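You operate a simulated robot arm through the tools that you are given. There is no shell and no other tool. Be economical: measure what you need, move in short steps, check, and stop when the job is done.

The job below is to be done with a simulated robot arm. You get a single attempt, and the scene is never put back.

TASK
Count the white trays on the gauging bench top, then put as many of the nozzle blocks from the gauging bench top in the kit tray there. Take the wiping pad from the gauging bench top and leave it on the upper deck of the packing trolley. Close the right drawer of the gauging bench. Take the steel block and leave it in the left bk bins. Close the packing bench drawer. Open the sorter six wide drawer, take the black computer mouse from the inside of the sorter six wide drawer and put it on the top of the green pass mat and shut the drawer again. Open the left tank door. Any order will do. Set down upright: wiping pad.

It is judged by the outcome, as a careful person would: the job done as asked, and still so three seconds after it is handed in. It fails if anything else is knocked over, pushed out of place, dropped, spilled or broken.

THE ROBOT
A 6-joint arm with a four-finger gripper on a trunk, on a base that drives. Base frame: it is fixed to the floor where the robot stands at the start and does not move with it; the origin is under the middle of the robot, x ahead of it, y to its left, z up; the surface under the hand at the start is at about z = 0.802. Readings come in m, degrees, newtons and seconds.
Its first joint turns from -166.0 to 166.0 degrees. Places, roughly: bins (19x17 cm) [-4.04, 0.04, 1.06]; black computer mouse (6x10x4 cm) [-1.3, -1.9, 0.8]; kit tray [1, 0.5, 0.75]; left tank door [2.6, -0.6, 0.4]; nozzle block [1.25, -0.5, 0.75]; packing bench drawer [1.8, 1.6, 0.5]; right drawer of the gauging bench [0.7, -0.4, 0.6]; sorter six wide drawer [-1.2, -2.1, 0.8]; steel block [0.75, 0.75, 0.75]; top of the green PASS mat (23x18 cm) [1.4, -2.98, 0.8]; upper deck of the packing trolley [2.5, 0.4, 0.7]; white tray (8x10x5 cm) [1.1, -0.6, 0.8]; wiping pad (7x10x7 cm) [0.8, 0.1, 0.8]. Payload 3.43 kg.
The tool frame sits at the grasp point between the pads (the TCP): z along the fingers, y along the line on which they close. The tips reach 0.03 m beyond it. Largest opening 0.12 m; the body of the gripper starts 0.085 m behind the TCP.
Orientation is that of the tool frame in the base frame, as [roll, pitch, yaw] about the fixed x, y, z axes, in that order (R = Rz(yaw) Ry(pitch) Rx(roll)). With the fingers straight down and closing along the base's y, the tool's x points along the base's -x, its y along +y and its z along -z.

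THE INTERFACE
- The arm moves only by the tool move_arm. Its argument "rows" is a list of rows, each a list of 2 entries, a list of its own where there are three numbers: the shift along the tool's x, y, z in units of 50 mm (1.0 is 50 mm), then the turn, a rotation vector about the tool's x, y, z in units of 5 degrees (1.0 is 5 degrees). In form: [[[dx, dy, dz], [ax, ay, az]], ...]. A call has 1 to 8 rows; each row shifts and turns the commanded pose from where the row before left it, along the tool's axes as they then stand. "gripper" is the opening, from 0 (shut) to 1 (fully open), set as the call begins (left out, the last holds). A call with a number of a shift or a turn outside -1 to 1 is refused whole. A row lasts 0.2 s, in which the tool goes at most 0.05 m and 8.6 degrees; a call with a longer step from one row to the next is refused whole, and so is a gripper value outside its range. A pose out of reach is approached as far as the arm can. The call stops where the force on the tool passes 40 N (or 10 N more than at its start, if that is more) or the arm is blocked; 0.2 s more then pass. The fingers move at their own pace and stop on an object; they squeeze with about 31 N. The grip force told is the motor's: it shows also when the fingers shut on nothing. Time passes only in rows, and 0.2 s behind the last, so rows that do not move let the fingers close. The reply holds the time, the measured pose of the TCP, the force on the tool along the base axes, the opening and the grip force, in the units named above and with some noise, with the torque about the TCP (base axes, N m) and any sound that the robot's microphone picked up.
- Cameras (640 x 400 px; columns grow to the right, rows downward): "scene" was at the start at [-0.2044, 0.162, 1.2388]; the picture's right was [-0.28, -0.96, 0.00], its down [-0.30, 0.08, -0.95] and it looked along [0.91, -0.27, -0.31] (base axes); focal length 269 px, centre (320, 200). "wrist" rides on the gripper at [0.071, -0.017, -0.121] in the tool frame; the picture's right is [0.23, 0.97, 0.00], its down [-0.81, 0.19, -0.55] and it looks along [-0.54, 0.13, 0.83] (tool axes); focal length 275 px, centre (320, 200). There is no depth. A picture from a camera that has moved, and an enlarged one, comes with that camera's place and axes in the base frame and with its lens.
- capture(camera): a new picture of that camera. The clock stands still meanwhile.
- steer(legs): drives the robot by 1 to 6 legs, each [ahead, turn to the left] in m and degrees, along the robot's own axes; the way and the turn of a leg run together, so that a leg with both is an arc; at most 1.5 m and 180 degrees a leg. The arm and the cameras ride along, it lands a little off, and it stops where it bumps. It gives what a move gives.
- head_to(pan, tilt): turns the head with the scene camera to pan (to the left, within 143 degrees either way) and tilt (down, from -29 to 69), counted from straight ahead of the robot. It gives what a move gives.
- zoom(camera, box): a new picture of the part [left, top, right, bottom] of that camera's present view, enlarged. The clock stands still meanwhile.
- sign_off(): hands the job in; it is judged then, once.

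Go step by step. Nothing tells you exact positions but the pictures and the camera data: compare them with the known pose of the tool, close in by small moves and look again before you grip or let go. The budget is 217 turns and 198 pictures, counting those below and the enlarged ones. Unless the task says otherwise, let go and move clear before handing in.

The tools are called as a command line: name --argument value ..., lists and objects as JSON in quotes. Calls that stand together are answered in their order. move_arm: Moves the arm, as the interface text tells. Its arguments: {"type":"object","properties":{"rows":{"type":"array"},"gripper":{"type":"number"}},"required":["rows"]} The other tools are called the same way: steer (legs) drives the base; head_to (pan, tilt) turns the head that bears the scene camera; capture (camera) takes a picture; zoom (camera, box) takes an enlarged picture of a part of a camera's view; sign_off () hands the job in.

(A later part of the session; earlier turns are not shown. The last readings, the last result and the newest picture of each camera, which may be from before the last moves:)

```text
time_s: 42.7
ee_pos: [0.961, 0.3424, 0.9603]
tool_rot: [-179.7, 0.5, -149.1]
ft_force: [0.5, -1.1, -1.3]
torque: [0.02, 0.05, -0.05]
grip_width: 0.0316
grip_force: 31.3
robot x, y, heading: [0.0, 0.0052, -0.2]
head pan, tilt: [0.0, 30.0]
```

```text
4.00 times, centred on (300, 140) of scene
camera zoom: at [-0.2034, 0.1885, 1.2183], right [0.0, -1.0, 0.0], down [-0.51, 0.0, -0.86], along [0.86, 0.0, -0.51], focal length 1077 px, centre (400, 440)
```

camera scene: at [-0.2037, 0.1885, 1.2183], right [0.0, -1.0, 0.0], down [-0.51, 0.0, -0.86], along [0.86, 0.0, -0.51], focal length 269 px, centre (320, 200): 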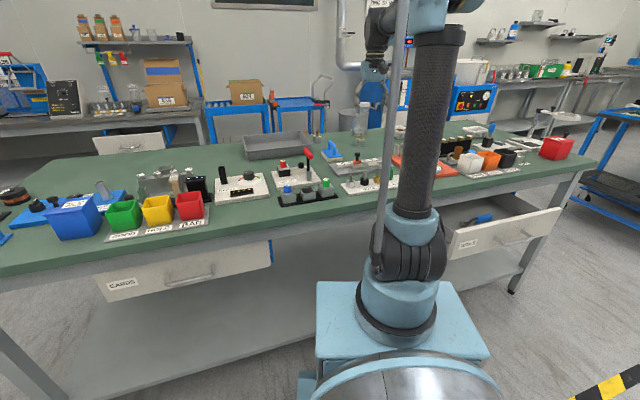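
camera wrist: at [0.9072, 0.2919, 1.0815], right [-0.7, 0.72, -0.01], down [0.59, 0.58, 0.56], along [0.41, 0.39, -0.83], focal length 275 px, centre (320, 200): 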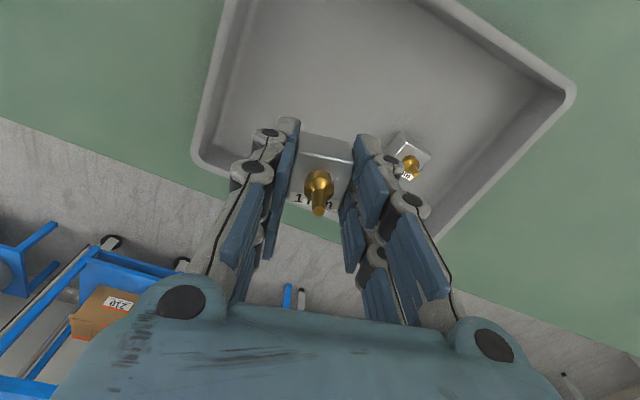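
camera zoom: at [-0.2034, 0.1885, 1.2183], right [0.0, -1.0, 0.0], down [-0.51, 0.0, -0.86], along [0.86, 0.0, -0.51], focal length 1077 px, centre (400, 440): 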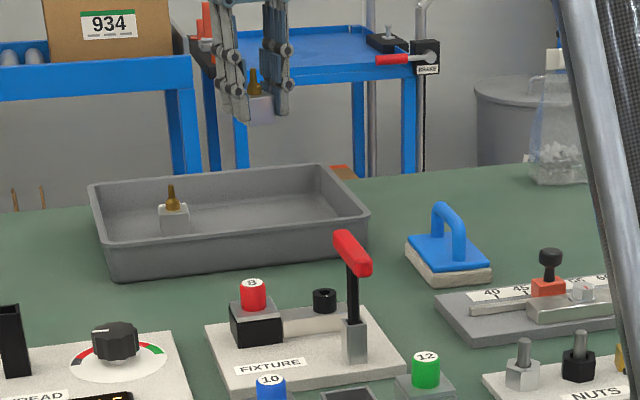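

move_arm --rows '[[[0, 0, 0.8], [0, 0, 0]], [[0, 0, 0.8], [0, 0, 0]], [[0, 0, 0.6], [0, 0, 0]], [[0, 0, 0.14], [0, 0, 0]]]'

move_arm --rows '[[[0, 0, 0], [0, 0, 0]], [[0, 0, 0], [0, 0, 0]]]' --gripper 0.42

move_arm --rows '[[[0, 0, -0.5], [0, 0, 0]], [[0, 0, -1], [0, 0, 0]], [[0, 0, -1], [0, 0, 0]], [[0, 0, -0.5], [0, 0, 0]], [[0, -0.9, 0], [0, 0, 0]]]'

capture --camera "wrist"

zoom --camera "scene" --box '[220, 90, 380, 190]'

```text
time_s: 43.7
ee_pos: [0.9619, 0.345, 0.8445]
tool_rot: [-179.5, 0.7, -149.0]
ft_force: [7.0, 4.0, 31.4]
torque: [0.07, -0.14, -0.01]
grip_width: 0.0318
grip_force: 30.9
robot x, y, heading: [-0.0012, -0.0012, 0.1]
head pan, tilt: [0.0, 30.0]
```

```text
time_s: 44.3
ee_pos: [0.9618, 0.3458, 0.8426]
tool_rot: [-179.6, 0.6, -149.0]
ft_force: [-0.1, 0.0, -0.3]
torque: [-0.01, 0.01, 0.03]
grip_width: 0.0504
grip_force: 0.0
robot x, y, heading: [-0.0002, 0.0002, 0.1]
head pan, tilt: [0.0, 30.0]
```

```text
time_s: 45.5
ee_pos: [0.9832, 0.3056, 0.994]
tool_rot: [-179.7, 0.6, -149.0]
ft_force: [0.9, 0.6, 0.1]
torque: [0.0, -0.02, 0.0]
grip_width: 0.0504
grip_force: 0.0
robot x, y, heading: [-0.0016, -0.0002, -0.0]
head pan, tilt: [0.0, 30.0]
```

```text
161 pictures are left
camera wrist: at [0.9302, 0.254, 1.1156], right [-0.7, 0.72, -0.01], down [0.59, 0.58, 0.56], along [0.4, 0.39, -0.83], focal length 275 px, centre (320, 200)
```

wrist: 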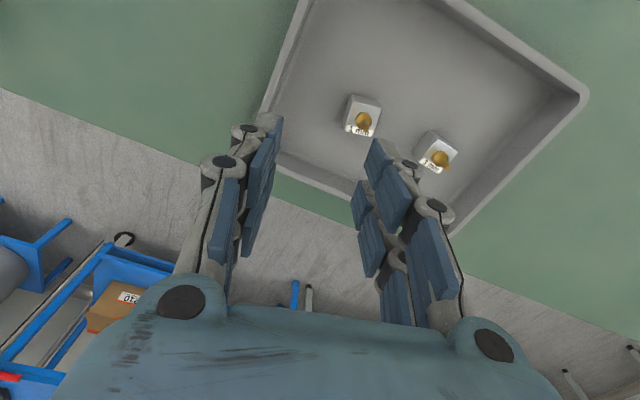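

```text
4.00 times, centred on (300, 140) of scene
camera zoom: at [-0.2038, 0.1888, 1.2182], right [0.0, -1.0, 0.0], down [-0.51, 0.0, -0.86], along [0.86, 0.0, -0.51], focal length 1077 px, centre (400, 440)
```

zoom: 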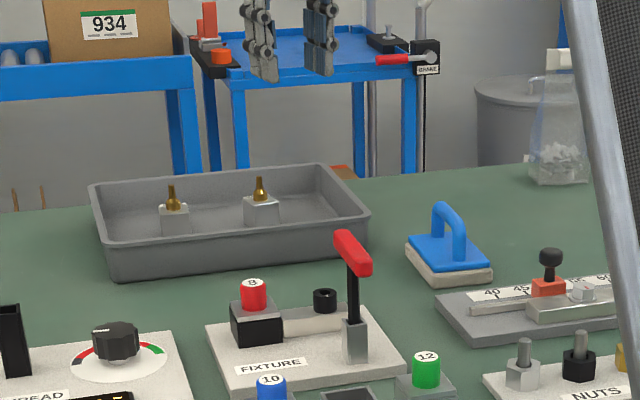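

Two blocks stand in the kit tray. Next, tuck the arm and drive round to face the open TOOLS drawer (front at about (0.55,-0.47), bench turned ~18°).

move_arm --rows '[[[0.88, -0.26, -0.22], [0, 0, 0]], [[0.88, -0.26, -0.22], [0, 0, 0]], [[0.88, -0.26, -0.22], [0, 0, 0]], [[0.88, -0.26, -0.22], [0, 0, 0]], [[0.88, -0.26, -0.22], [0, 0, 0]], [[0.88, -0.26, -0.22], [0, 0, 0]], [[0.88, -0.26, -0.22], [0, 0, 0]], [[0.88, -0.26, -0.22], [0, 0, 0]]]' --gripper 0

move_arm --rows '[[[0.88, -0.26, -0.22], [0, 0, 0]], [[0, 0, 0], [0, 0, 0.9]], [[0, 0, 0], [0, 0, 0.9]], [[0, 0, 0], [0, 0, 0.9]], [[0, 0, 0], [0, 0, 0.9]], [[0, 0, 0], [0, 0, 0.9]], [[0, 0, 0], [0, 0, 0.9]], [[0, 0, 0], [0, 0, 0.8]]]'

steer --legs '[[-0.35, 0], [0, -90]]'

capture --camera "scene"

```text
time_s: 47.3
ee_pos: [0.7349, 0.0351, 1.0757]
tool_rot: [-179.6, 0.6, -149.0]
ft_force: [1.1, 0.0, -0.4]
torque: [0.01, 0.05, 0.01]
grip_width: 0.0
grip_force: 31.0
robot x, y, heading: [0.0016, 0.0019, -0.1]
head pan, tilt: [0.0, 30.0]
```

```text
time_s: 49.1
ee_pos: [0.7041, 0.0018, 1.0867]
tool_rot: [180.0, 0.5, 179.9]
ft_force: [-0.4, -0.3, 0.0]
torque: [0.0, -0.02, -0.01]
grip_width: 0.0
grip_force: 31.5
robot x, y, heading: [-0.0009, -0.0039, -0.1]
head pan, tilt: [0.0, 30.0]
```

```text
time_s: 55.7
ee_pos: [-0.3509, -0.7004, 1.0875]
tool_rot: [-180.0, 0.5, 89.5]
ft_force: [0.3, -0.3, 0.8]
torque: [-0.02, 0.01, 0.02]
grip_width: 0.0001
grip_force: 30.8
robot x, y, heading: [-0.3336, 0.0063, -90.7]
head pan, tilt: [0.0, 30.0]
```

```text
159 pictures are left
camera scene: at [-0.1412, 0.2032, 1.2182], right [-1.0, 0.01, 0.0], down [0.0, 0.51, -0.86], along [-0.01, -0.86, -0.51], focal length 269 px, centre (320, 200)
```

scene: 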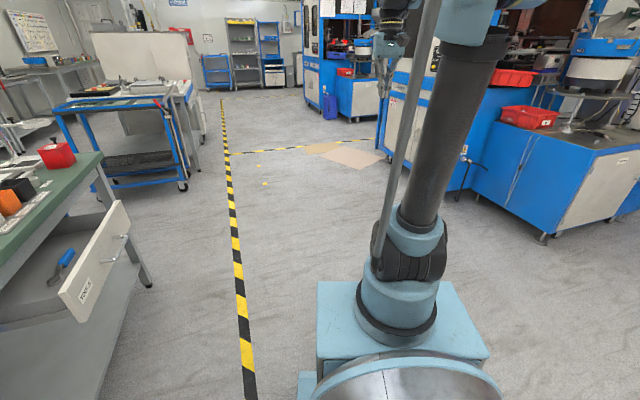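

steer --legs '[[0.75, 0], [0, 108.7]]'

head_to --pan 0 --tilt 35

capture --camera "scene"

capture --camera "wrist"

```text
time_s: 65.0
ee_pos: [0.319, -0.5231, 1.0962]
tool_rot: [-180.0, 1.3, -160.8]
ft_force: [1.2, -0.4, -0.3]
torque: [-0.03, 0.0, -0.01]
grip_width: 0.0
grip_force: 30.8
robot x, y, heading: [-0.3294, -0.7456, 19.0]
head pan, tilt: [0.0, 30.0]
```

```text
time_s: 65.7
ee_pos: [0.3078, -0.5272, 1.1029]
tool_rot: [-179.9, 2.1, -161.1]
ft_force: [0.7, 0.3, -0.1]
torque: [0.0, 0.0, -0.01]
grip_width: 0.0003
grip_force: 30.6
robot x, y, heading: [-0.3309, -0.7501, 19.1]
head pan, tilt: [0.0, 35.0]
```

```text
158 pictures are left
camera scene: at [-0.5888, -0.6397, 1.2105], right [0.33, -0.95, 0.0], down [-0.55, -0.19, -0.81], along [0.77, 0.27, -0.58], focal length 269 px, centre (320, 200)
```

scene: 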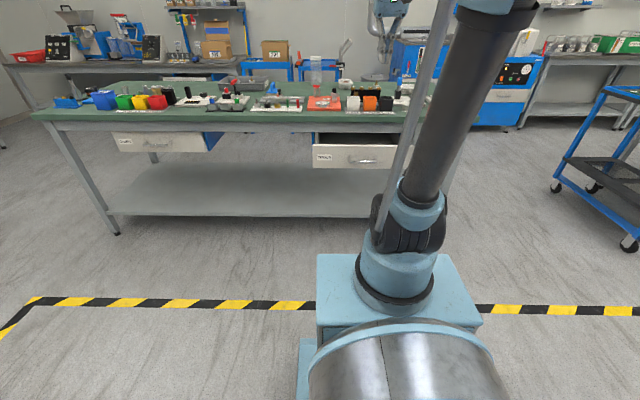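

```text
157 pictures are left
camera wrist: at [0.2424, -0.5671, 1.2232], right [-0.53, 0.84, -0.01], down [0.68, 0.44, 0.58], along [0.49, 0.3, -0.81], focal length 275 px, centre (320, 200)
```

wrist: 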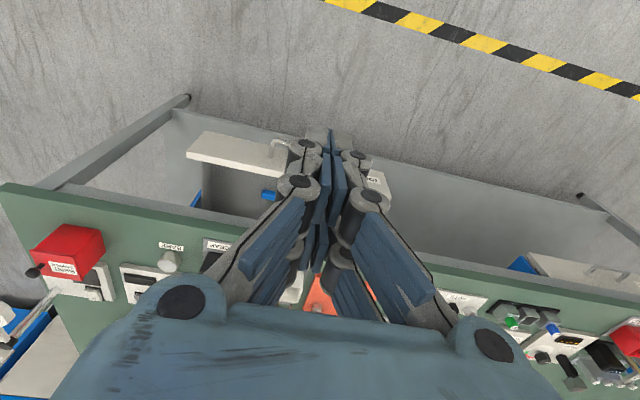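

Facing the drawer. I tilt the tool forward 60° so the fingers can reach under the bench edge and push the drawer front.

move_arm --rows '[[[0, 0, 0], [0, -1, 0]], [[0, 0, 0], [0, -1, 0]], [[0, 0, 0], [0, -1, 0]], [[0, 0, 0], [0, -1, 0]], [[0, 0, 0], [0, -1, 0]], [[0, 0, 0], [0, -1, 0]]]'

move_arm --rows '[[[0, 0, 0], [0, -1, 0]], [[0, 0, 0], [0, -1, 0]], [[0, 0, 0], [0, -1, 0]], [[0, 0, 0], [0, -1, 0]], [[0, 0, 0], [0, -1, 0]], [[0, 0, 0], [0, -1, 0]]]'

```text
time_s: 67.0
ee_pos: [0.3091, -0.5265, 1.1044]
tool_rot: [-180.0, 32.1, -160.9]
ft_force: [0.4, -0.5, 0.0]
torque: [-0.02, 0.01, -0.04]
grip_width: 0.0002
grip_force: 30.8
robot x, y, heading: [-0.3323, -0.7519, 19.2]
head pan, tilt: [0.0, 35.0]
```

```text
time_s: 68.5
ee_pos: [0.307, -0.5264, 1.1033]
tool_rot: [-180.0, 62.1, -161.0]
ft_force: [-1.0, -1.0, -0.1]
torque: [0.0, -0.03, 0.0]
grip_width: 0.0002
grip_force: 30.9
robot x, y, heading: [-0.3333, -0.7521, 18.9]
head pan, tilt: [0.0, 35.0]
```

move_arm --rows '[[[0.61, 0.25, 0.68], [0, 0, 0]], [[0.61, 0.25, 0.68], [0, 0, 0]], [[0.61, 0.25, 0.68], [0, 0, 0]], [[0.61, 0.25, 0.68], [0, 0, 0]], [[0.61, 0.25, 0.68], [0, 0, 0]], [[0.61, 0.25, 0.68], [0, 0, 0]], [[0.61, 0.25, 0.68], [0, 0, 0]], [[0.61, 0.25, 0.6], [0, 0, 0]]]'

capture --camera "wrist"

capture --camera "scene"

```text
time_s: 70.2
ee_pos: [0.3895, -0.3904, 0.7607]
tool_rot: [179.9, 62.1, -161.0]
ft_force: [-1.1, -0.9, 0.9]
torque: [0.05, -0.01, 0.02]
grip_width: 0.0
grip_force: 31.2
robot x, y, heading: [-0.3352, -0.7497, 19.3]
head pan, tilt: [0.0, 35.0]
```

```text
156 pictures are left
camera wrist: at [0.2642, -0.4526, 0.7556], right [-0.42, 0.88, -0.2], down [-0.17, 0.15, 0.98], along [0.89, 0.44, 0.09], focal length 275 px, centre (320, 200)
```

wrist: 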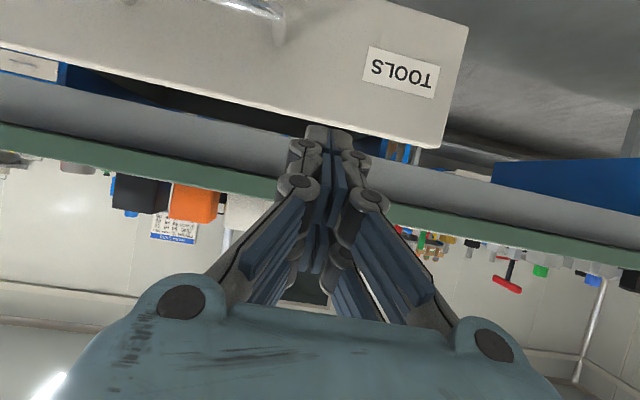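

```text
155 pictures are left
camera scene: at [-0.5894, -0.64, 1.2104], right [0.33, -0.95, 0.0], down [-0.55, -0.19, -0.81], along [0.77, 0.27, -0.58], focal length 269 px, centre (320, 200)
```

scene: 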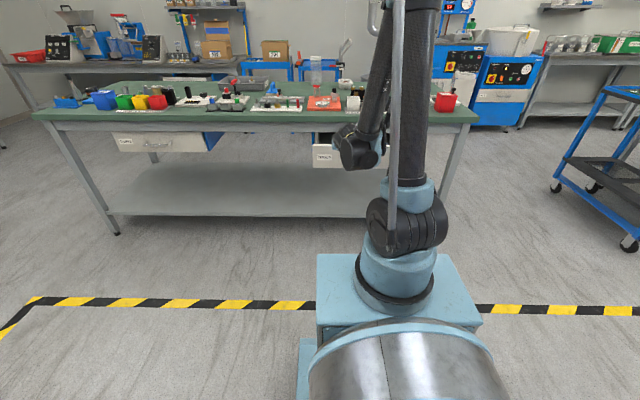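

The fingers are level above the drawer front. Lower to its mid-height and push in steadily.

move_arm --rows '[[[0.62, 0, 0.33], [0, 0, 0]], [[0.62, 0, 0.33], [0, 0, 0]], [[0.62, 0, 0.33], [0, 0, 0]], [[-0.23, 0, 0.44], [0, 0, 0]], [[-0.23, 0, 0.44], [0, 0, 0]], [[-0.23, 0, 0.44], [0, 0, 0]]]'

move_arm --rows '[[[-0.23, 0, 0.44], [0, 0, 0]], [[-0.23, 0, 0.44], [0, 0, 0]], [[-0.23, 0, 0.44], [0, 0, 0]]]'

capture --camera "wrist"

zoom --camera "scene" --box '[280, 90, 440, 190]'

```text
time_s: 71.7
ee_pos: [0.4799, -0.3536, 0.7412]
tool_rot: [-179.9, 62.0, -160.9]
ft_force: [-0.2, -1.0, 0.5]
torque: [0.02, 0.02, 0.0]
grip_width: 0.0
grip_force: 31.1
out of reach, approached as far as the arm can: row 1, 2, 3
robot x, y, heading: [-0.3353, -0.7507, 19.1]
head pan, tilt: [0.0, 35.0]
```

```text
time_s: 72.5
ee_pos: [0.5507, -0.3319, 0.7406]
tool_rot: [-179.9, 62.0, -160.9]
ft_force: [-0.1, -0.1, -0.3]
torque: [-0.02, 0.03, 0.02]
grip_width: 0.0
grip_force: 31.3
robot x, y, heading: [-0.3325, -0.7479, 19.2]
head pan, tilt: [0.0, 35.0]
```

```text
154 pictures are left
camera wrist: at [0.4251, -0.3937, 0.7354], right [-0.42, 0.88, -0.2], down [-0.16, 0.15, 0.98], along [0.89, 0.44, 0.08], focal length 275 px, centre (320, 200)
```

wrist: 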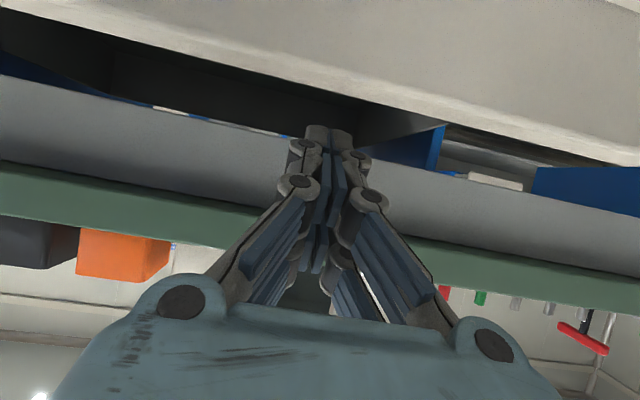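

```text
4.00 times, centred on (360, 140) of scene
camera zoom: at [-0.589, -0.6398, 1.2105], right [0.33, -0.95, 0.0], down [-0.55, -0.19, -0.81], along [0.77, 0.27, -0.58], focal length 1077 px, centre (160, 440)
```

zoom: 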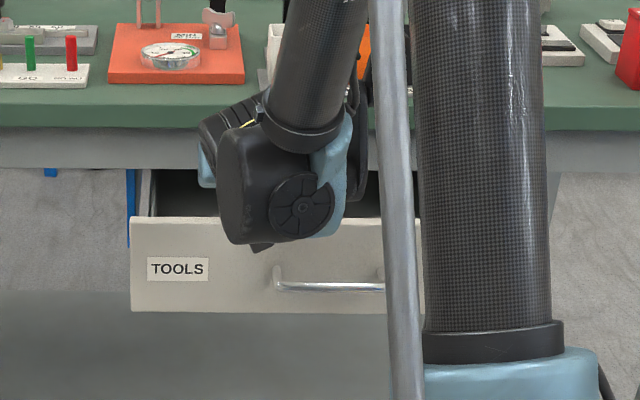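

The arm was too folded to go lower. I retreat, back the base 0.3 m, and retry with more room.

move_arm --rows '[[[0.4, 0, -0.76], [0, 0, 0]], [[0.4, 0, -0.76], [0, 0, 0]], [[0.4, 0, -0.76], [0, 0, 0]], [[0.4, 0, -0.76], [0, 0, 0]]]'

steer --legs '[[-0.3, 0]]'

move_arm --rows '[[[0.62, 0, 0.33], [0, 0, 0]], [[0.62, 0, 0.33], [0, 0, 0]], [[0.62, 0, 0.33], [0, 0, 0]]]'

capture --camera "wrist"

```text
time_s: 73.5
ee_pos: [0.3894, -0.3869, 0.7475]
tool_rot: [-180.0, 61.8, -160.9]
ft_force: [0.4, 1.2, 0.9]
torque: [0.0, 0.0, -0.05]
grip_width: 0.0
grip_force: 30.8
out of reach, approached as far as the arm can: row 4
robot x, y, heading: [-0.3302, -0.7523, 19.1]
head pan, tilt: [0.0, 35.0]
```

```text
time_s: 75.5
ee_pos: [0.1119, -0.486, 0.7475]
tool_rot: [-179.8, 61.9, -161.2]
ft_force: [0.3, -1.0, 0.1]
torque: [-0.01, 0.0, 0.0]
grip_width: 0.0
grip_force: 31.4
robot x, y, heading: [-0.6071, -0.8471, 18.6]
head pan, tilt: [0.0, 35.0]
```

```text
time_s: 76.3
ee_pos: [0.1201, -0.477, 0.7456]
tool_rot: [180.0, 62.4, -161.1]
ft_force: [0.2, -0.3, -0.4]
torque: [-0.02, 0.02, -0.02]
grip_width: 0.0
grip_force: 31.4
out of reach, approached as far as the arm can: row 1, 2, 3
robot x, y, heading: [-0.6086, -0.8461, 19.2]
head pan, tilt: [0.0, 35.0]
```

```text
152 pictures are left
camera wrist: at [-0.0061, -0.5387, 0.7402], right [-0.42, 0.89, -0.2], down [-0.17, 0.14, 0.97], along [0.89, 0.44, 0.09], focal length 275 px, centre (320, 200)
```

wrist: 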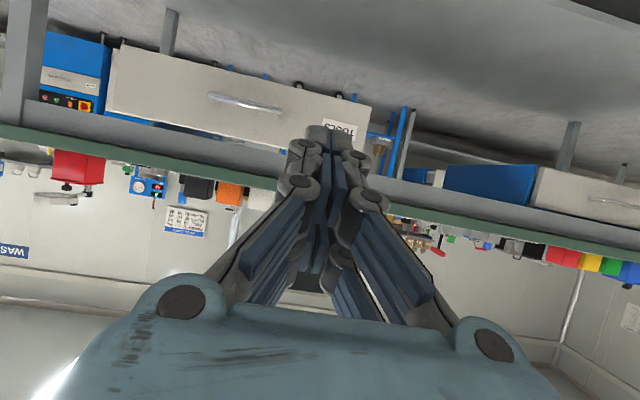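

move_arm --rows '[[[-0.45, 0, 0.85], [0, 0, 0]], [[-0.45, 0, 0.85], [0, 0, 0]], [[-0.45, 0, 0.85], [0, 0, 0]], [[-0.45, 0, 0.85], [0, 0, 0]], [[-0.45, 0, 0.85], [0, 0, 0]]]'

capture --camera "wrist"

```text
time_s: 77.5
ee_pos: [0.3492, -0.3965, 0.7499]
tool_rot: [180.0, 62.5, -161.1]
ft_force: [-0.4, 0.1, 0.5]
torque: [-0.01, 0.02, 0.01]
grip_width: 0.0001
grip_force: 31.8
robot x, y, heading: [-0.6105, -0.8496, 19.1]
head pan, tilt: [0.0, 35.0]
```

```text
151 pictures are left
camera wrist: at [0.2232, -0.4583, 0.7425], right [-0.42, 0.89, -0.2], down [-0.17, 0.14, 0.97], along [0.89, 0.44, 0.09], focal length 275 px, centre (320, 200)
```

wrist: 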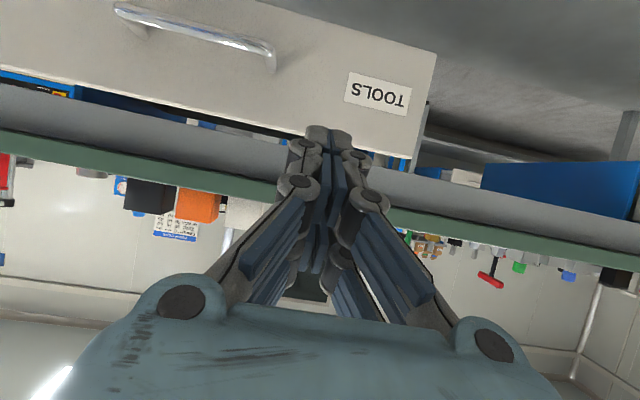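

move_arm --rows '[[[0.62, 0, 0.33], [0, 0, 0]], [[0.62, 0, 0.33], [0, 0, 0]], [[0.62, 0, 0.33], [0, 0, 0]]]'

capture --camera "wrist"

```text
time_s: 78.3
ee_pos: [0.3499, -0.3978, 0.644]
tool_rot: [179.9, 62.6, -161.2]
ft_force: [-0.5, 0.7, 0.8]
torque: [-0.02, -0.01, 0.03]
grip_width: 0.0
grip_force: 31.2
robot x, y, heading: [-0.6068, -0.8465, 18.8]
head pan, tilt: [0.0, 35.0]
```

```text
150 pictures are left
camera wrist: at [0.2236, -0.4588, 0.637], right [-0.42, 0.89, -0.2], down [-0.17, 0.14, 0.97], along [0.89, 0.44, 0.09], focal length 275 px, centre (320, 200)
```

wrist: 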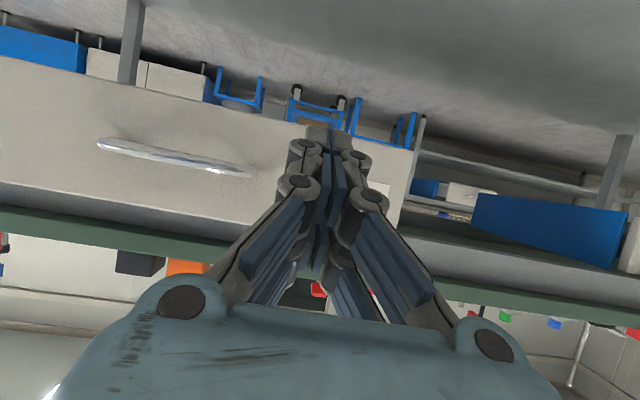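

Good level. Push in.

move_arm --rows '[[[-0.43, 0, 0.82], [0, 0, 0]], [[-0.43, 0, 0.82], [0, 0, 0]], [[-0.23, 0, 0.44], [0, 0, 0]], [[-0.23, 0, 0.44], [0, 0, 0]], [[-0.23, 0, 0.44], [0, 0, 0]]]'

move_arm --rows '[[[-0.23, 0, 0.44], [0, 0, 0]], [[-0.23, 0, 0.44], [0, 0, 0]], [[-0.23, 0, 0.44], [0, 0, 0]]]'

zoom --camera "scene" --box '[280, 70, 440, 170]'

```text
time_s: 79.5
ee_pos: [0.5065, -0.3447, 0.6439]
tool_rot: [-180.0, 62.5, -161.1]
ft_force: [-0.1, 0.4, 0.1]
torque: [-0.02, 0.03, 0.04]
grip_width: 0.0
grip_force: 30.8
robot x, y, heading: [-0.6118, -0.8448, 18.8]
head pan, tilt: [0.0, 35.0]
```

```text
time_s: 80.3
ee_pos: [0.5769, -0.3206, 0.6461]
tool_rot: [-180.0, 62.6, -161.2]
ft_force: [0.2, -0.7, 0.6]
torque: [-0.06, 0.02, 0.0]
grip_width: 0.0002
grip_force: 30.8
robot x, y, heading: [-0.6123, -0.8479, 19.0]
head pan, tilt: [0.0, 35.0]
```

```text
4.00 times, centred on (360, 120) of scene
camera zoom: at [-0.8666, -0.7347, 1.2105], right [0.32, -0.95, 0.0], down [-0.55, -0.19, -0.81], along [0.77, 0.26, -0.58], focal length 1077 px, centre (160, 520)
```

zoom: 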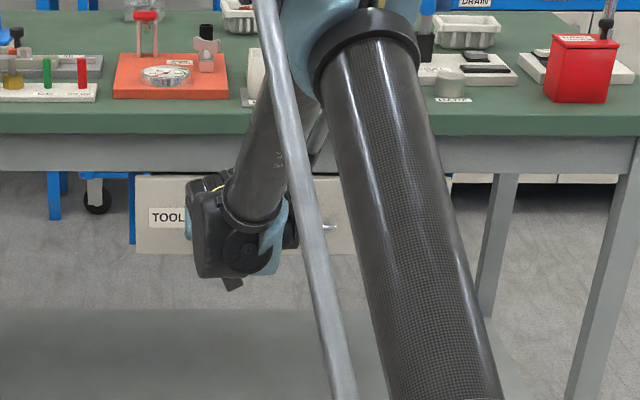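

move_arm --rows '[[[-0.18, 0, 0.35], [0, 0, 0]], [[-0.14, 0, 0.26], [0, 0, 0]], [[-0.14, 0, 0.26], [0, 0, 0]], [[-0.1, 0, 0.18], [0, 0, 0]]]'

zoom --camera "scene" --box '[280, 70, 440, 170]'

capture --camera "wrist"

```text
time_s: 81.0
ee_pos: [0.6048, -0.3105, 0.6579]
tool_rot: [180.0, 62.9, -161.0]
ft_force: [1.1, 0.1, -3.3]
torque: [0.05, -0.22, -0.01]
grip_width: 0.0
grip_force: 33.6
robot x, y, heading: [-0.6069, -0.8461, 18.7]
head pan, tilt: [0.0, 35.0]
stopped in row 3: the force on the tool passed its limit at 87 N (the readings are from after the stop); the commanded pose is now the measured one
```

```text
4.00 times, centred on (360, 120) of scene
camera zoom: at [-0.8656, -0.7342, 1.2107], right [0.32, -0.95, 0.0], down [-0.55, -0.19, -0.81], along [0.77, 0.26, -0.59], focal length 1077 px, centre (160, 520)
```

zoom: 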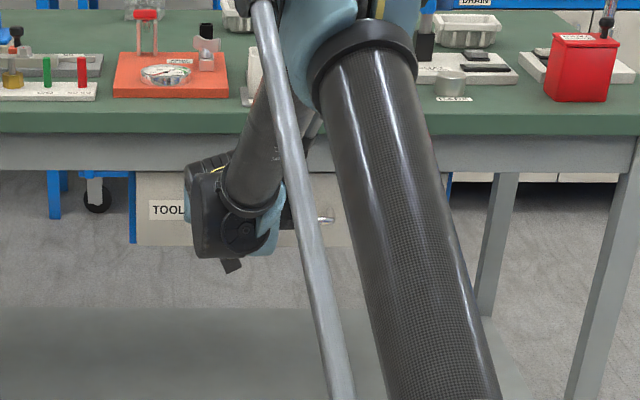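

```text
147 pictures are left
camera wrist: at [0.4785, -0.3708, 0.6512], right [-0.41, 0.89, -0.21], down [-0.18, 0.14, 0.97], along [0.89, 0.44, 0.1], focal length 275 px, centre (320, 200)
```

wrist: 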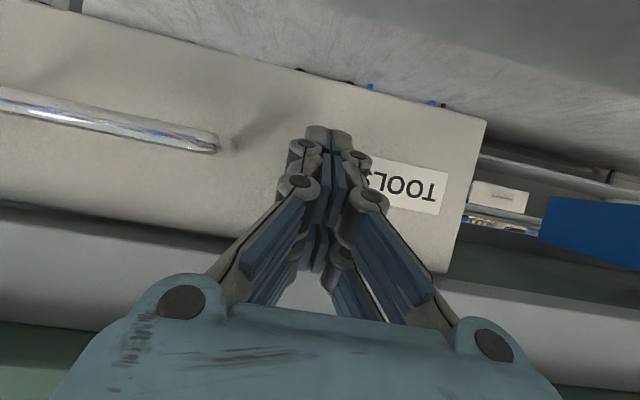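

The push met a hard stop, likely the drawer shut. Retreat and check.

move_arm --rows '[[[0.4, 0, -0.8], [0, 0, 0]], [[0.4, 0, -0.8], [0, 0, 0]], [[0.4, 0, -0.8], [0, 0, 0]], [[0.4, 0, -0.8], [0, 0, 0]], [[0.4, 0, -0.8], [0, 0, 0]]]'

capture --camera "wrist"

zoom --camera "scene" --box '[120, 50, 440, 250]'

```text
time_s: 82.2
ee_pos: [0.3936, -0.3812, 0.6616]
tool_rot: [-179.9, 62.9, -161.1]
ft_force: [0.6, -0.4, 0.5]
torque: [-0.01, -0.04, 0.0]
grip_width: 0.0
grip_force: 33.5
robot x, y, heading: [-0.6105, -0.8463, 18.8]
head pan, tilt: [0.0, 35.0]
```

```text
146 pictures are left
camera wrist: at [0.2672, -0.4431, 0.6553], right [-0.41, 0.89, -0.21], down [-0.18, 0.14, 0.97], along [0.89, 0.44, 0.1], focal length 275 px, centre (320, 200)
```

wrist: 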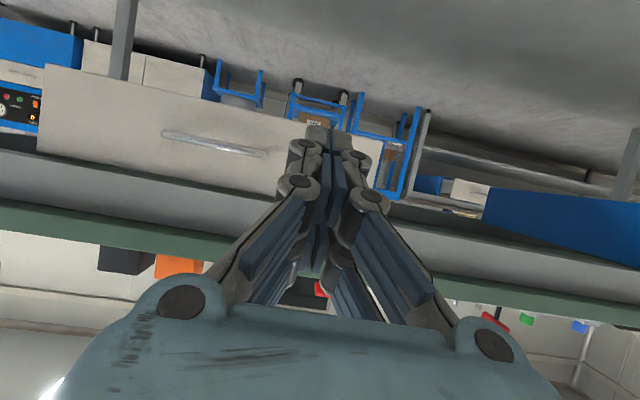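

```text
2.00 times, centred on (280, 150) of scene
camera zoom: at [-0.8664, -0.7346, 1.2106], right [0.32, -0.95, 0.0], down [-0.55, -0.19, -0.81], along [0.77, 0.26, -0.58], focal length 539 px, centre (400, 300)
```

zoom: 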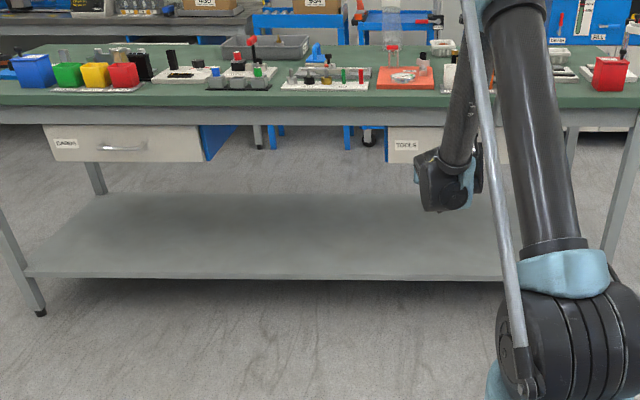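

Drawer looks shut and flush like the other. Raise the arm, level the tool, then drive to face the wiping pad.

move_arm --rows '[[[-0.88, 0, -0.45], [0, 0, 0]], [[-0.88, 0, -0.45], [0, 0, 0]], [[-0.88, 0, -0.45], [0, 0, 0]], [[-0.88, 0, -0.45], [0, 0, 0]], [[-0.88, 0, -0.45], [0, 0, 0]], [[-0.88, 0, -0.45], [0, 0, 0]], [[-0.88, 0, -0.45], [0, 0, 0]], [[-0.88, 0, -0.45], [0, 0, 0]]]'

move_arm --rows '[[[0, 0, 0], [0, 1, 0]], [[0, 0, 0], [0, 1, 0]], [[0, 0, 0], [0, 1, 0]], [[0, 0, 0], [0, 1, 0]], [[0, 0, 0], [0, 1, 0]], [[0, 0, 0], [0, 1, 0]], [[0, 0, 0], [0, 1, 0]], [[0, 0, 0], [0, 1, 0]]]'

move_arm --rows '[[[0, 0, 0], [0, 1, 0]], [[0, 0, 0], [0, 1, 0]], [[0, 0, 0], [0, 1, 0]], [[0, 0, 0], [0, 1, 0]], [[0, 0, 0], [0, 0.5, 0]]]'

steer --legs '[[0, 35.4], [0.85, 0], [0, -36]]'

capture --camera "wrist"

capture --camera "scene"

```text
time_s: 84.0
ee_pos: [0.3935, -0.381, 1.0569]
tool_rot: [-179.9, 62.9, -161.1]
ft_force: [0.8, -0.4, -0.6]
torque: [-0.01, -0.02, 0.01]
grip_width: 0.0001
grip_force: 33.1
robot x, y, heading: [-0.6107, -0.8481, 19.1]
head pan, tilt: [0.0, 35.0]
```

```text
time_s: 85.8
ee_pos: [0.3923, -0.3815, 1.0569]
tool_rot: [-180.0, 22.8, -161.2]
ft_force: [-0.3, 0.1, 0.6]
torque: [0.04, -0.02, -0.05]
grip_width: 0.0
grip_force: 33.5
robot x, y, heading: [-0.6076, -0.8457, 19.0]
head pan, tilt: [0.0, 35.0]
```

```text
time_s: 87.0
ee_pos: [0.3938, -0.3813, 1.0559]
tool_rot: [-180.0, 0.4, -161.2]
ft_force: [0.4, -0.4, 0.0]
torque: [-0.01, -0.03, -0.01]
grip_width: 0.0001
grip_force: 33.8
robot x, y, heading: [-0.6111, -0.8466, 18.9]
head pan, tilt: [0.0, 35.0]
```

```text
time_s: 95.5
ee_pos: [0.9162, 0.2859, 1.057]
tool_rot: [-180.0, 0.4, -163.1]
ft_force: [-0.7, -0.1, 0.6]
torque: [0.02, -0.02, 0.0]
grip_width: 0.0
grip_force: 32.8
robot x, y, heading: [-0.1045, -0.1362, 17.1]
head pan, tilt: [0.0, 35.0]
```

```text
144 pictures are left
camera wrist: at [0.853, 0.2496, 1.178], right [-0.5, 0.86, 0.0], down [0.72, 0.42, 0.56], along [0.48, 0.28, -0.83], focal length 275 px, centre (320, 200)
```

wrist: 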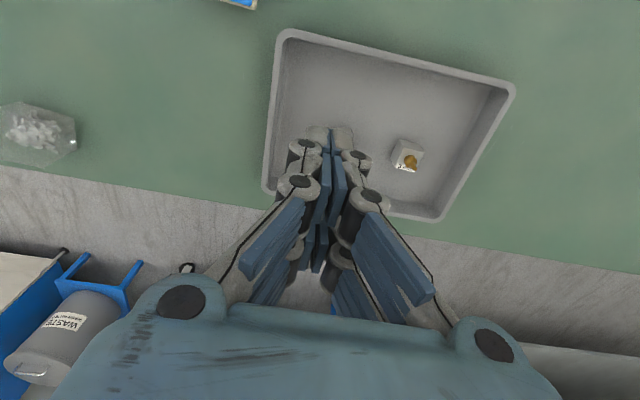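

```text
143 pictures are left
camera scene: at [-0.3571, -0.0158, 1.2105], right [0.29, -0.96, 0.0], down [-0.56, -0.17, -0.81], along [0.78, 0.24, -0.58], focal length 269 px, centre (320, 200)
```

scene: 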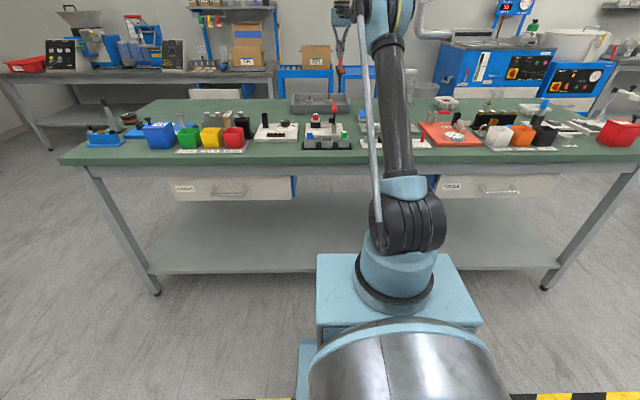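

Both drawers are shut. Move over the pad and look.

move_arm --rows '[[[0.63, -0.46, 0.23], [0, 0, 0]], [[0.63, -0.46, 0.23], [0, 0, 0]], [[0.63, -0.46, 0.23], [0, 0, 0]], [[0.63, -0.46, 0.23], [0, 0, 0]], [[0.63, -0.46, 0.23], [0, 0, 0]]]' --gripper 0.5

zoom --camera "wrist" --box '[200, 60, 456, 220]'

```text
time_s: 96.7
ee_pos: [0.7913, 0.126, 1.0072]
tool_rot: [-179.9, 1.1, -163.1]
ft_force: [0.2, -0.5, -0.3]
torque: [-0.04, 0.1, -0.05]
grip_width: 0.0599
grip_force: 0.0
robot x, y, heading: [-0.106, -0.1354, 17.2]
head pan, tilt: [0.0, 35.0]
```

```text
2.50 times, centred on (328, 140) of wrist
camera zoom: at [0.7253, 0.0877, 1.1275], right [-0.5, 0.86, 0.0], down [0.71, 0.42, 0.57], along [0.49, 0.28, -0.82], focal length 688 px, centre (300, 350)
```

zoom: 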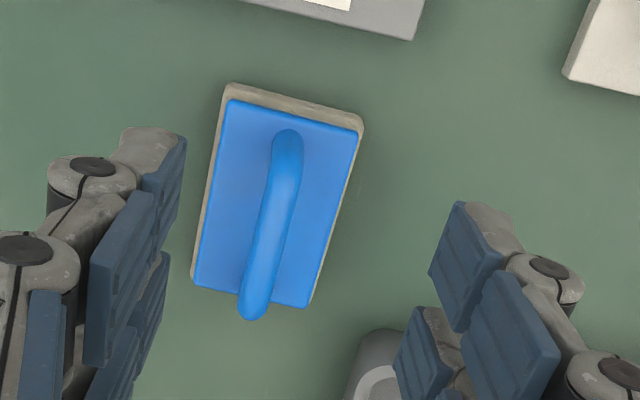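

Pad long axis matches tool yaw; grip the handle at about (0.836, 0.139).

move_arm --rows '[[[-0.5, 0, 0.8], [0, 0, 0]], [[-0.44, 0, 0.8], [0, 0, 0]], [[0, 0, 0.8], [0, 0, 0]], [[0, 0, 0.4], [0, 0, 0]]]'

capture --camera "wrist"

zoom --camera "scene" --box '[290, 60, 450, 160]'

```text
time_s: 97.7
ee_pos: [0.8369, 0.1418, 0.8707]
tool_rot: [179.9, 1.2, -163.0]
ft_force: [-0.2, 1.2, -0.6]
torque: [-0.01, 0.0, -0.01]
grip_width: 0.06
grip_force: 0.1
robot x, y, heading: [-0.1014, -0.134, 17.0]
head pan, tilt: [0.0, 35.0]
```

```text
141 pictures are left
camera wrist: at [0.7721, 0.1051, 0.9915], right [-0.5, 0.86, -0.01], down [0.71, 0.42, 0.57], along [0.49, 0.28, -0.82], focal length 275 px, centre (320, 200)
```

wrist: 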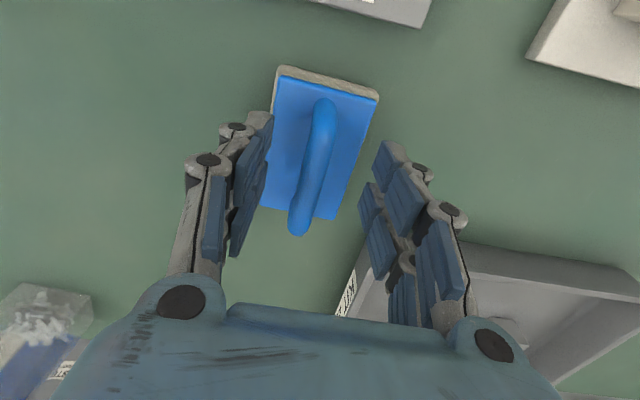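

```text
4.00 times, centred on (370, 110) of scene
camera zoom: at [-0.3571, -0.016, 1.2105], right [0.29, -0.96, 0.0], down [-0.56, -0.17, -0.81], along [0.78, 0.24, -0.58], focal length 1077 px, centre (120, 560)
```

zoom: 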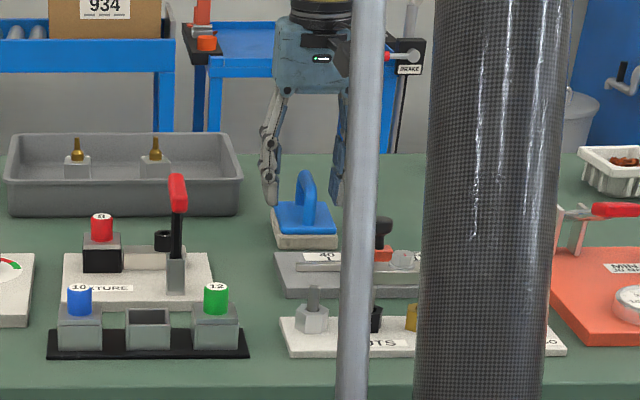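

move_arm --rows '[[[0.15, -0.1, 0.28], [0, 0, 0]], [[0, 0, 0], [0, 0, 0]]]'

move_arm --rows '[[[0, 0, 0], [0, 0, 0]], [[0, 0, 0], [0, 0, 0]], [[0, 0, 0], [0, 0, 0]]]' --gripper 0

move_arm --rows '[[[0, 0, -0.5], [0, 0, 0]], [[0, 0, -1], [0, 0, 0]], [[0, 0, -1], [0, 0, 0]]]'

capture --camera "wrist"

```text
time_s: 98.3
ee_pos: [0.8299, 0.1371, 0.8569]
tool_rot: [-180.0, 1.1, -162.8]
ft_force: [0.1, -0.4, -0.7]
torque: [0.01, 0.04, -0.03]
grip_width: 0.0598
grip_force: 0.1
robot x, y, heading: [-0.1032, -0.132, 17.3]
head pan, tilt: [0.0, 35.0]
```

```text
time_s: 99.1
ee_pos: [0.8301, 0.1366, 0.856]
tool_rot: [-179.9, 1.1, -163.0]
ft_force: [-0.4, 0.6, 0.4]
torque: [-0.04, 0.01, 0.02]
grip_width: 0.013
grip_force: 31.1
robot x, y, heading: [-0.1033, -0.1337, 17.1]
head pan, tilt: [0.0, 35.0]
```

```text
time_s: 99.9
ee_pos: [0.829, 0.1345, 0.9818]
tool_rot: [180.0, 1.1, -163.1]
ft_force: [0.7, -0.6, -1.0]
torque: [-0.01, 0.05, -0.01]
grip_width: 0.0129
grip_force: 30.9
robot x, y, heading: [-0.1029, -0.1377, 17.3]
head pan, tilt: [0.0, 35.0]
```

```text
139 pictures are left
camera wrist: at [0.7634, 0.0974, 1.1022], right [-0.5, 0.86, -0.01], down [0.71, 0.42, 0.57], along [0.49, 0.28, -0.82], focal length 275 px, centre (320, 200)
```

wrist: 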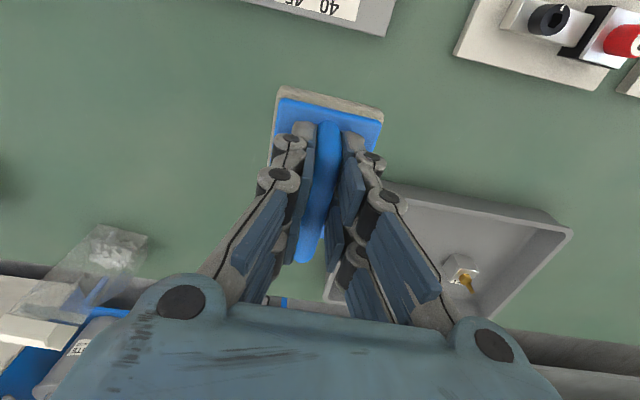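

The pad is held. Now look at the routes around the bench and at the trolley.

head_to --pan 25 --tilt 12

capture --camera "scene"

zoom --camera "scene" --box '[340, 60, 600, 222]'

head_to --pan -30 --tilt 12

capture --camera "scene"

```text
time_s: 100.8
ee_pos: [0.8279, 0.1343, 0.9814]
tool_rot: [179.9, 1.0, -163.2]
ft_force: [-0.3, -0.2, -1.0]
torque: [0.04, 0.01, 0.02]
grip_width: 0.013
grip_force: 30.4
robot x, y, heading: [-0.104, -0.1366, 16.8]
head pan, tilt: [25.0, 12.0]
```

```text
138 pictures are left
camera scene: at [-0.3714, 0.0209, 1.2474], right [0.67, -0.74, -0.01], down [-0.17, -0.14, -0.98], along [0.72, 0.65, -0.22], focal length 269 px, centre (320, 200)
```

scene: 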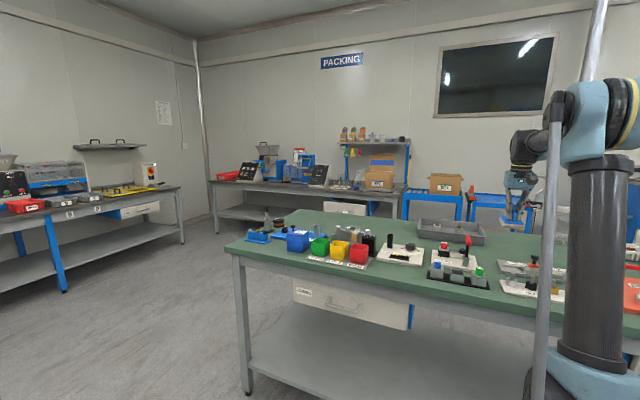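

```text
2.46 times, centred on (470, 141) of scene
camera zoom: at [-0.3714, 0.0209, 1.2474], right [0.67, -0.74, -0.01], down [-0.17, -0.14, -0.98], along [0.72, 0.65, -0.22], focal length 663 px, centre (-49, 345)
```

zoom: 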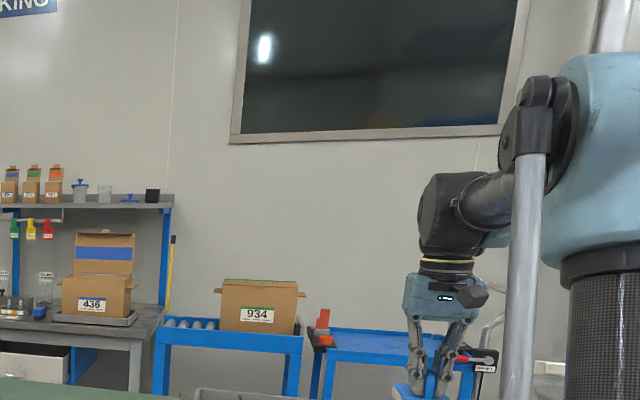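

```text
time_s: 102.0
ee_pos: [0.8286, 0.135, 0.9811]
tool_rot: [179.9, 1.2, -163.1]
ft_force: [0.5, -0.3, -0.5]
torque: [-0.03, 0.05, -0.02]
grip_width: 0.0128
grip_force: 31.0
robot x, y, heading: [-0.1052, -0.1344, 16.9]
head pan, tilt: [-30.0, 12.0]
```

```text
136 pictures are left
camera scene: at [-0.3498, -0.0623, 1.2475], right [-0.22, -0.97, 0.01], down [-0.22, 0.04, -0.98], along [0.95, -0.22, -0.22], focal length 269 px, centre (320, 200)
```

scene: 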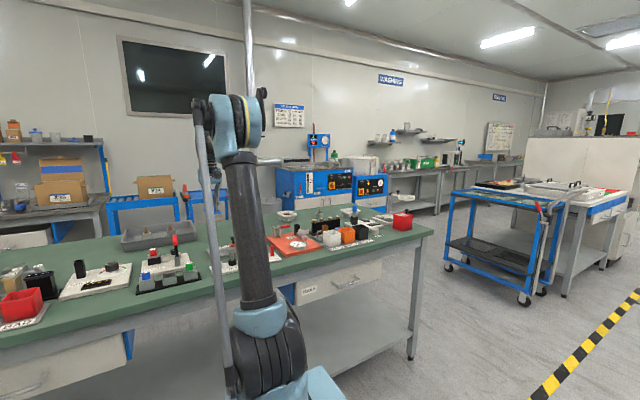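

Plan: go round the bench's left end into the 1 m corridor behind it, where the packing trolley stands. First raise and retract the arm.

move_arm --rows '[[[0, 0, -1], [0, 0, 0]], [[0, 0, -1], [0, 0, 0]], [[0.5, 0, -0.8], [0, 0, 0]], [[0.9, 0, -0.3], [0, 0, 0]], [[0.9, 0, 0], [0, 0, 0]], [[0.9, 0, 0], [0, 0, 0]], [[0.9, 0, 0], [0, 0, 0]], [[0.6, 0, 0], [0, 0, 0]]]'

steer --legs '[[0, 91], [1.0, 0], [0.6, 0], [0, -90]]'

head_to --pan 0 --tilt 15

capture --camera "scene"

```text
time_s: 103.8
ee_pos: [0.6007, 0.0639, 1.1319]
tool_rot: [-180.0, 1.1, -163.1]
ft_force: [1.0, 0.1, -1.6]
torque: [-0.01, 0.07, 0.01]
grip_width: 0.0128
grip_force: 31.9
robot x, y, heading: [-0.1053, -0.1357, 17.1]
head pan, tilt: [-30.0, 12.0]
```

```text
time_s: 120.7
ee_pos: [0.1263, 1.5906, 1.1319]
tool_rot: [180.0, 1.1, -162.8]
ft_force: [-0.6, 0.7, -1.0]
torque: [-0.01, 0.02, -0.01]
grip_width: 0.0129
grip_force: 31.0
robot x, y, heading: [-0.5789, 1.3988, 17.2]
head pan, tilt: [-30.0, 12.0]
```

```text
time_s: 121.7
ee_pos: [0.1136, 1.5872, 1.1408]
tool_rot: [180.0, 1.8, -162.7]
ft_force: [0.5, -0.7, -0.9]
torque: [0.03, 0.02, 0.03]
grip_width: 0.0128
grip_force: 30.6
robot x, y, heading: [-0.5814, 1.4007, 17.2]
head pan, tilt: [0.0, 15.0]
```

```text
135 pictures are left
camera scene: at [-0.8295, 1.5199, 1.2424], right [0.3, -0.95, 0.0], down [-0.26, -0.08, -0.96], along [0.92, 0.29, -0.27], focal length 269 px, centre (320, 200)
```

scene: 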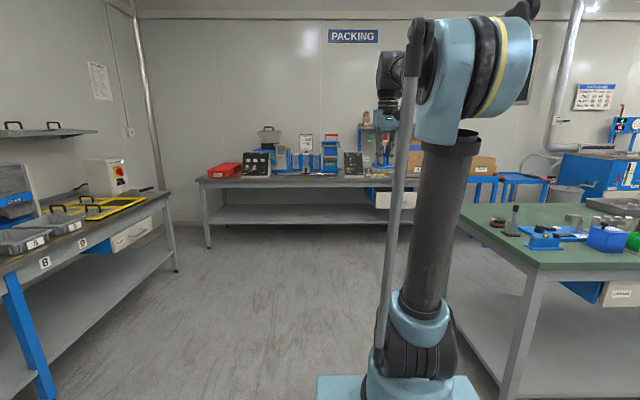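

steer --legs '[[1.3, 0], [0, -45], [0.35, 0]]'

head_to --pan 15 --tilt 25

capture --camera "scene"

head_to --pan 70 --tilt 25

capture --camera "scene"

```text
time_s: 132.5
ee_pos: [1.6156, 1.3073, 1.1407]
tool_rot: [180.0, 1.7, 154.0]
ft_force: [1.3, 0.1, -0.7]
torque: [0.01, 0.02, -0.01]
grip_width: 0.013
grip_force: 30.7
robot x, y, heading: [0.9756, 1.6429, -25.7]
head pan, tilt: [0.0, 15.0]
```

```text
time_s: 133.3
ee_pos: [1.6019, 1.3132, 1.1489]
tool_rot: [180.0, 2.4, 154.2]
ft_force: [0.7, -0.5, -0.9]
torque: [-0.01, -0.02, 0.02]
grip_width: 0.0131
grip_force: 31.5
robot x, y, heading: [0.9788, 1.6398, -25.8]
head pan, tilt: [15.0, 25.0]
```

```text
134 pictures are left
camera scene: at [0.8873, 1.9234, 1.2263], right [-0.18, -0.98, 0.0], down [-0.43, 0.08, -0.9], along [0.89, -0.17, -0.43], focal length 269 px, centre (320, 200)
```

scene: 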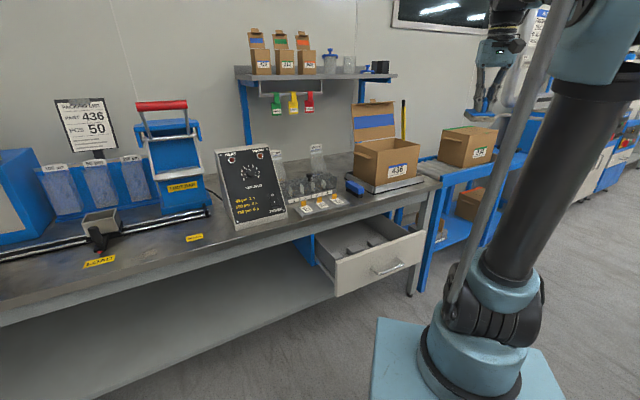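

```text
time_s: 134.6
ee_pos: [1.6025, 1.314, 1.1496]
tool_rot: [180.0, 2.5, 154.0]
ft_force: [-0.3, 0.6, -0.3]
torque: [0.01, 0.02, 0.0]
grip_width: 0.0125
grip_force: 31.0
robot x, y, heading: [0.9798, 1.6409, -25.6]
head pan, tilt: [70.0, 25.0]
```

```text
133 pictures are left
camera scene: at [0.8626, 2.0048, 1.227], right [0.7, -0.72, -0.01], down [-0.31, -0.29, -0.9], along [0.64, 0.64, -0.43], focal length 269 px, centre (320, 200)
```

scene: 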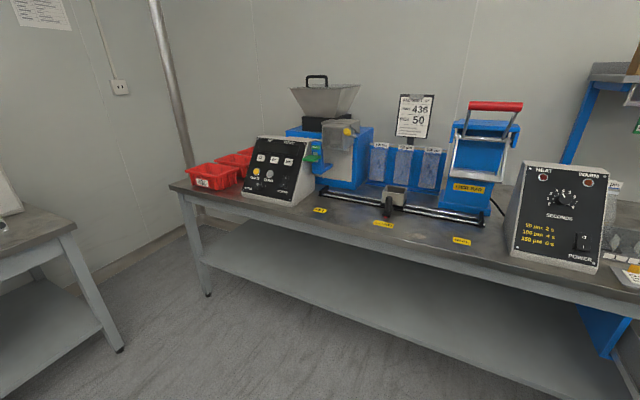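

Drawer of the packing bench is open (front near u≈2.04). I pass along the corridor toward the trolley first, keeping clear of it.

steer --legs '[[0, -26], [0.45, 0], [0, -20.5]]'

head_to --pan 30 --tilt 20

capture --camera "scene"

```text
time_s: 140.0
ee_pos: [1.463, 0.6113, 1.1486]
tool_rot: [-179.9, 2.5, 108.2]
ft_force: [0.0, 0.5, -0.5]
torque: [0.04, 0.05, -0.03]
grip_width: 0.0127
grip_force: 31.0
robot x, y, heading: [1.2641, 1.2912, -71.3]
head pan, tilt: [70.0, 25.0]
```

```text
time_s: 141.0
ee_pos: [1.4591, 0.6266, 1.1575]
tool_rot: [-180.0, 3.3, 108.2]
ft_force: [-0.6, 0.5, -0.6]
torque: [-0.03, 0.01, -0.02]
grip_width: 0.0129
grip_force: 31.0
robot x, y, heading: [1.2646, 1.2911, -71.5]
head pan, tilt: [30.0, 20.0]
```

```text
132 pictures are left
camera scene: at [1.4215, 1.5651, 1.2344], right [-0.66, -0.75, -0.01], down [-0.26, 0.24, -0.94], along [0.7, -0.62, -0.35], focal length 269 px, centre (320, 200)
```

scene: 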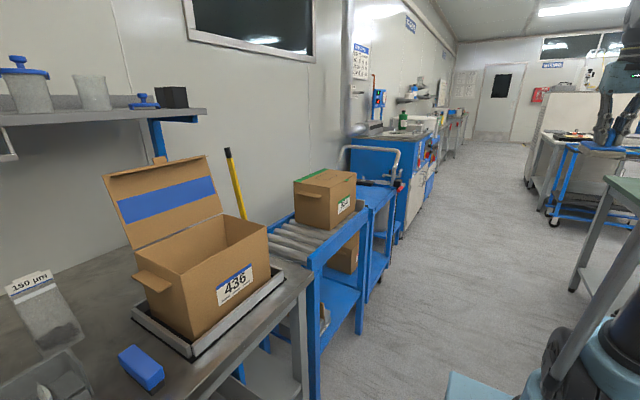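

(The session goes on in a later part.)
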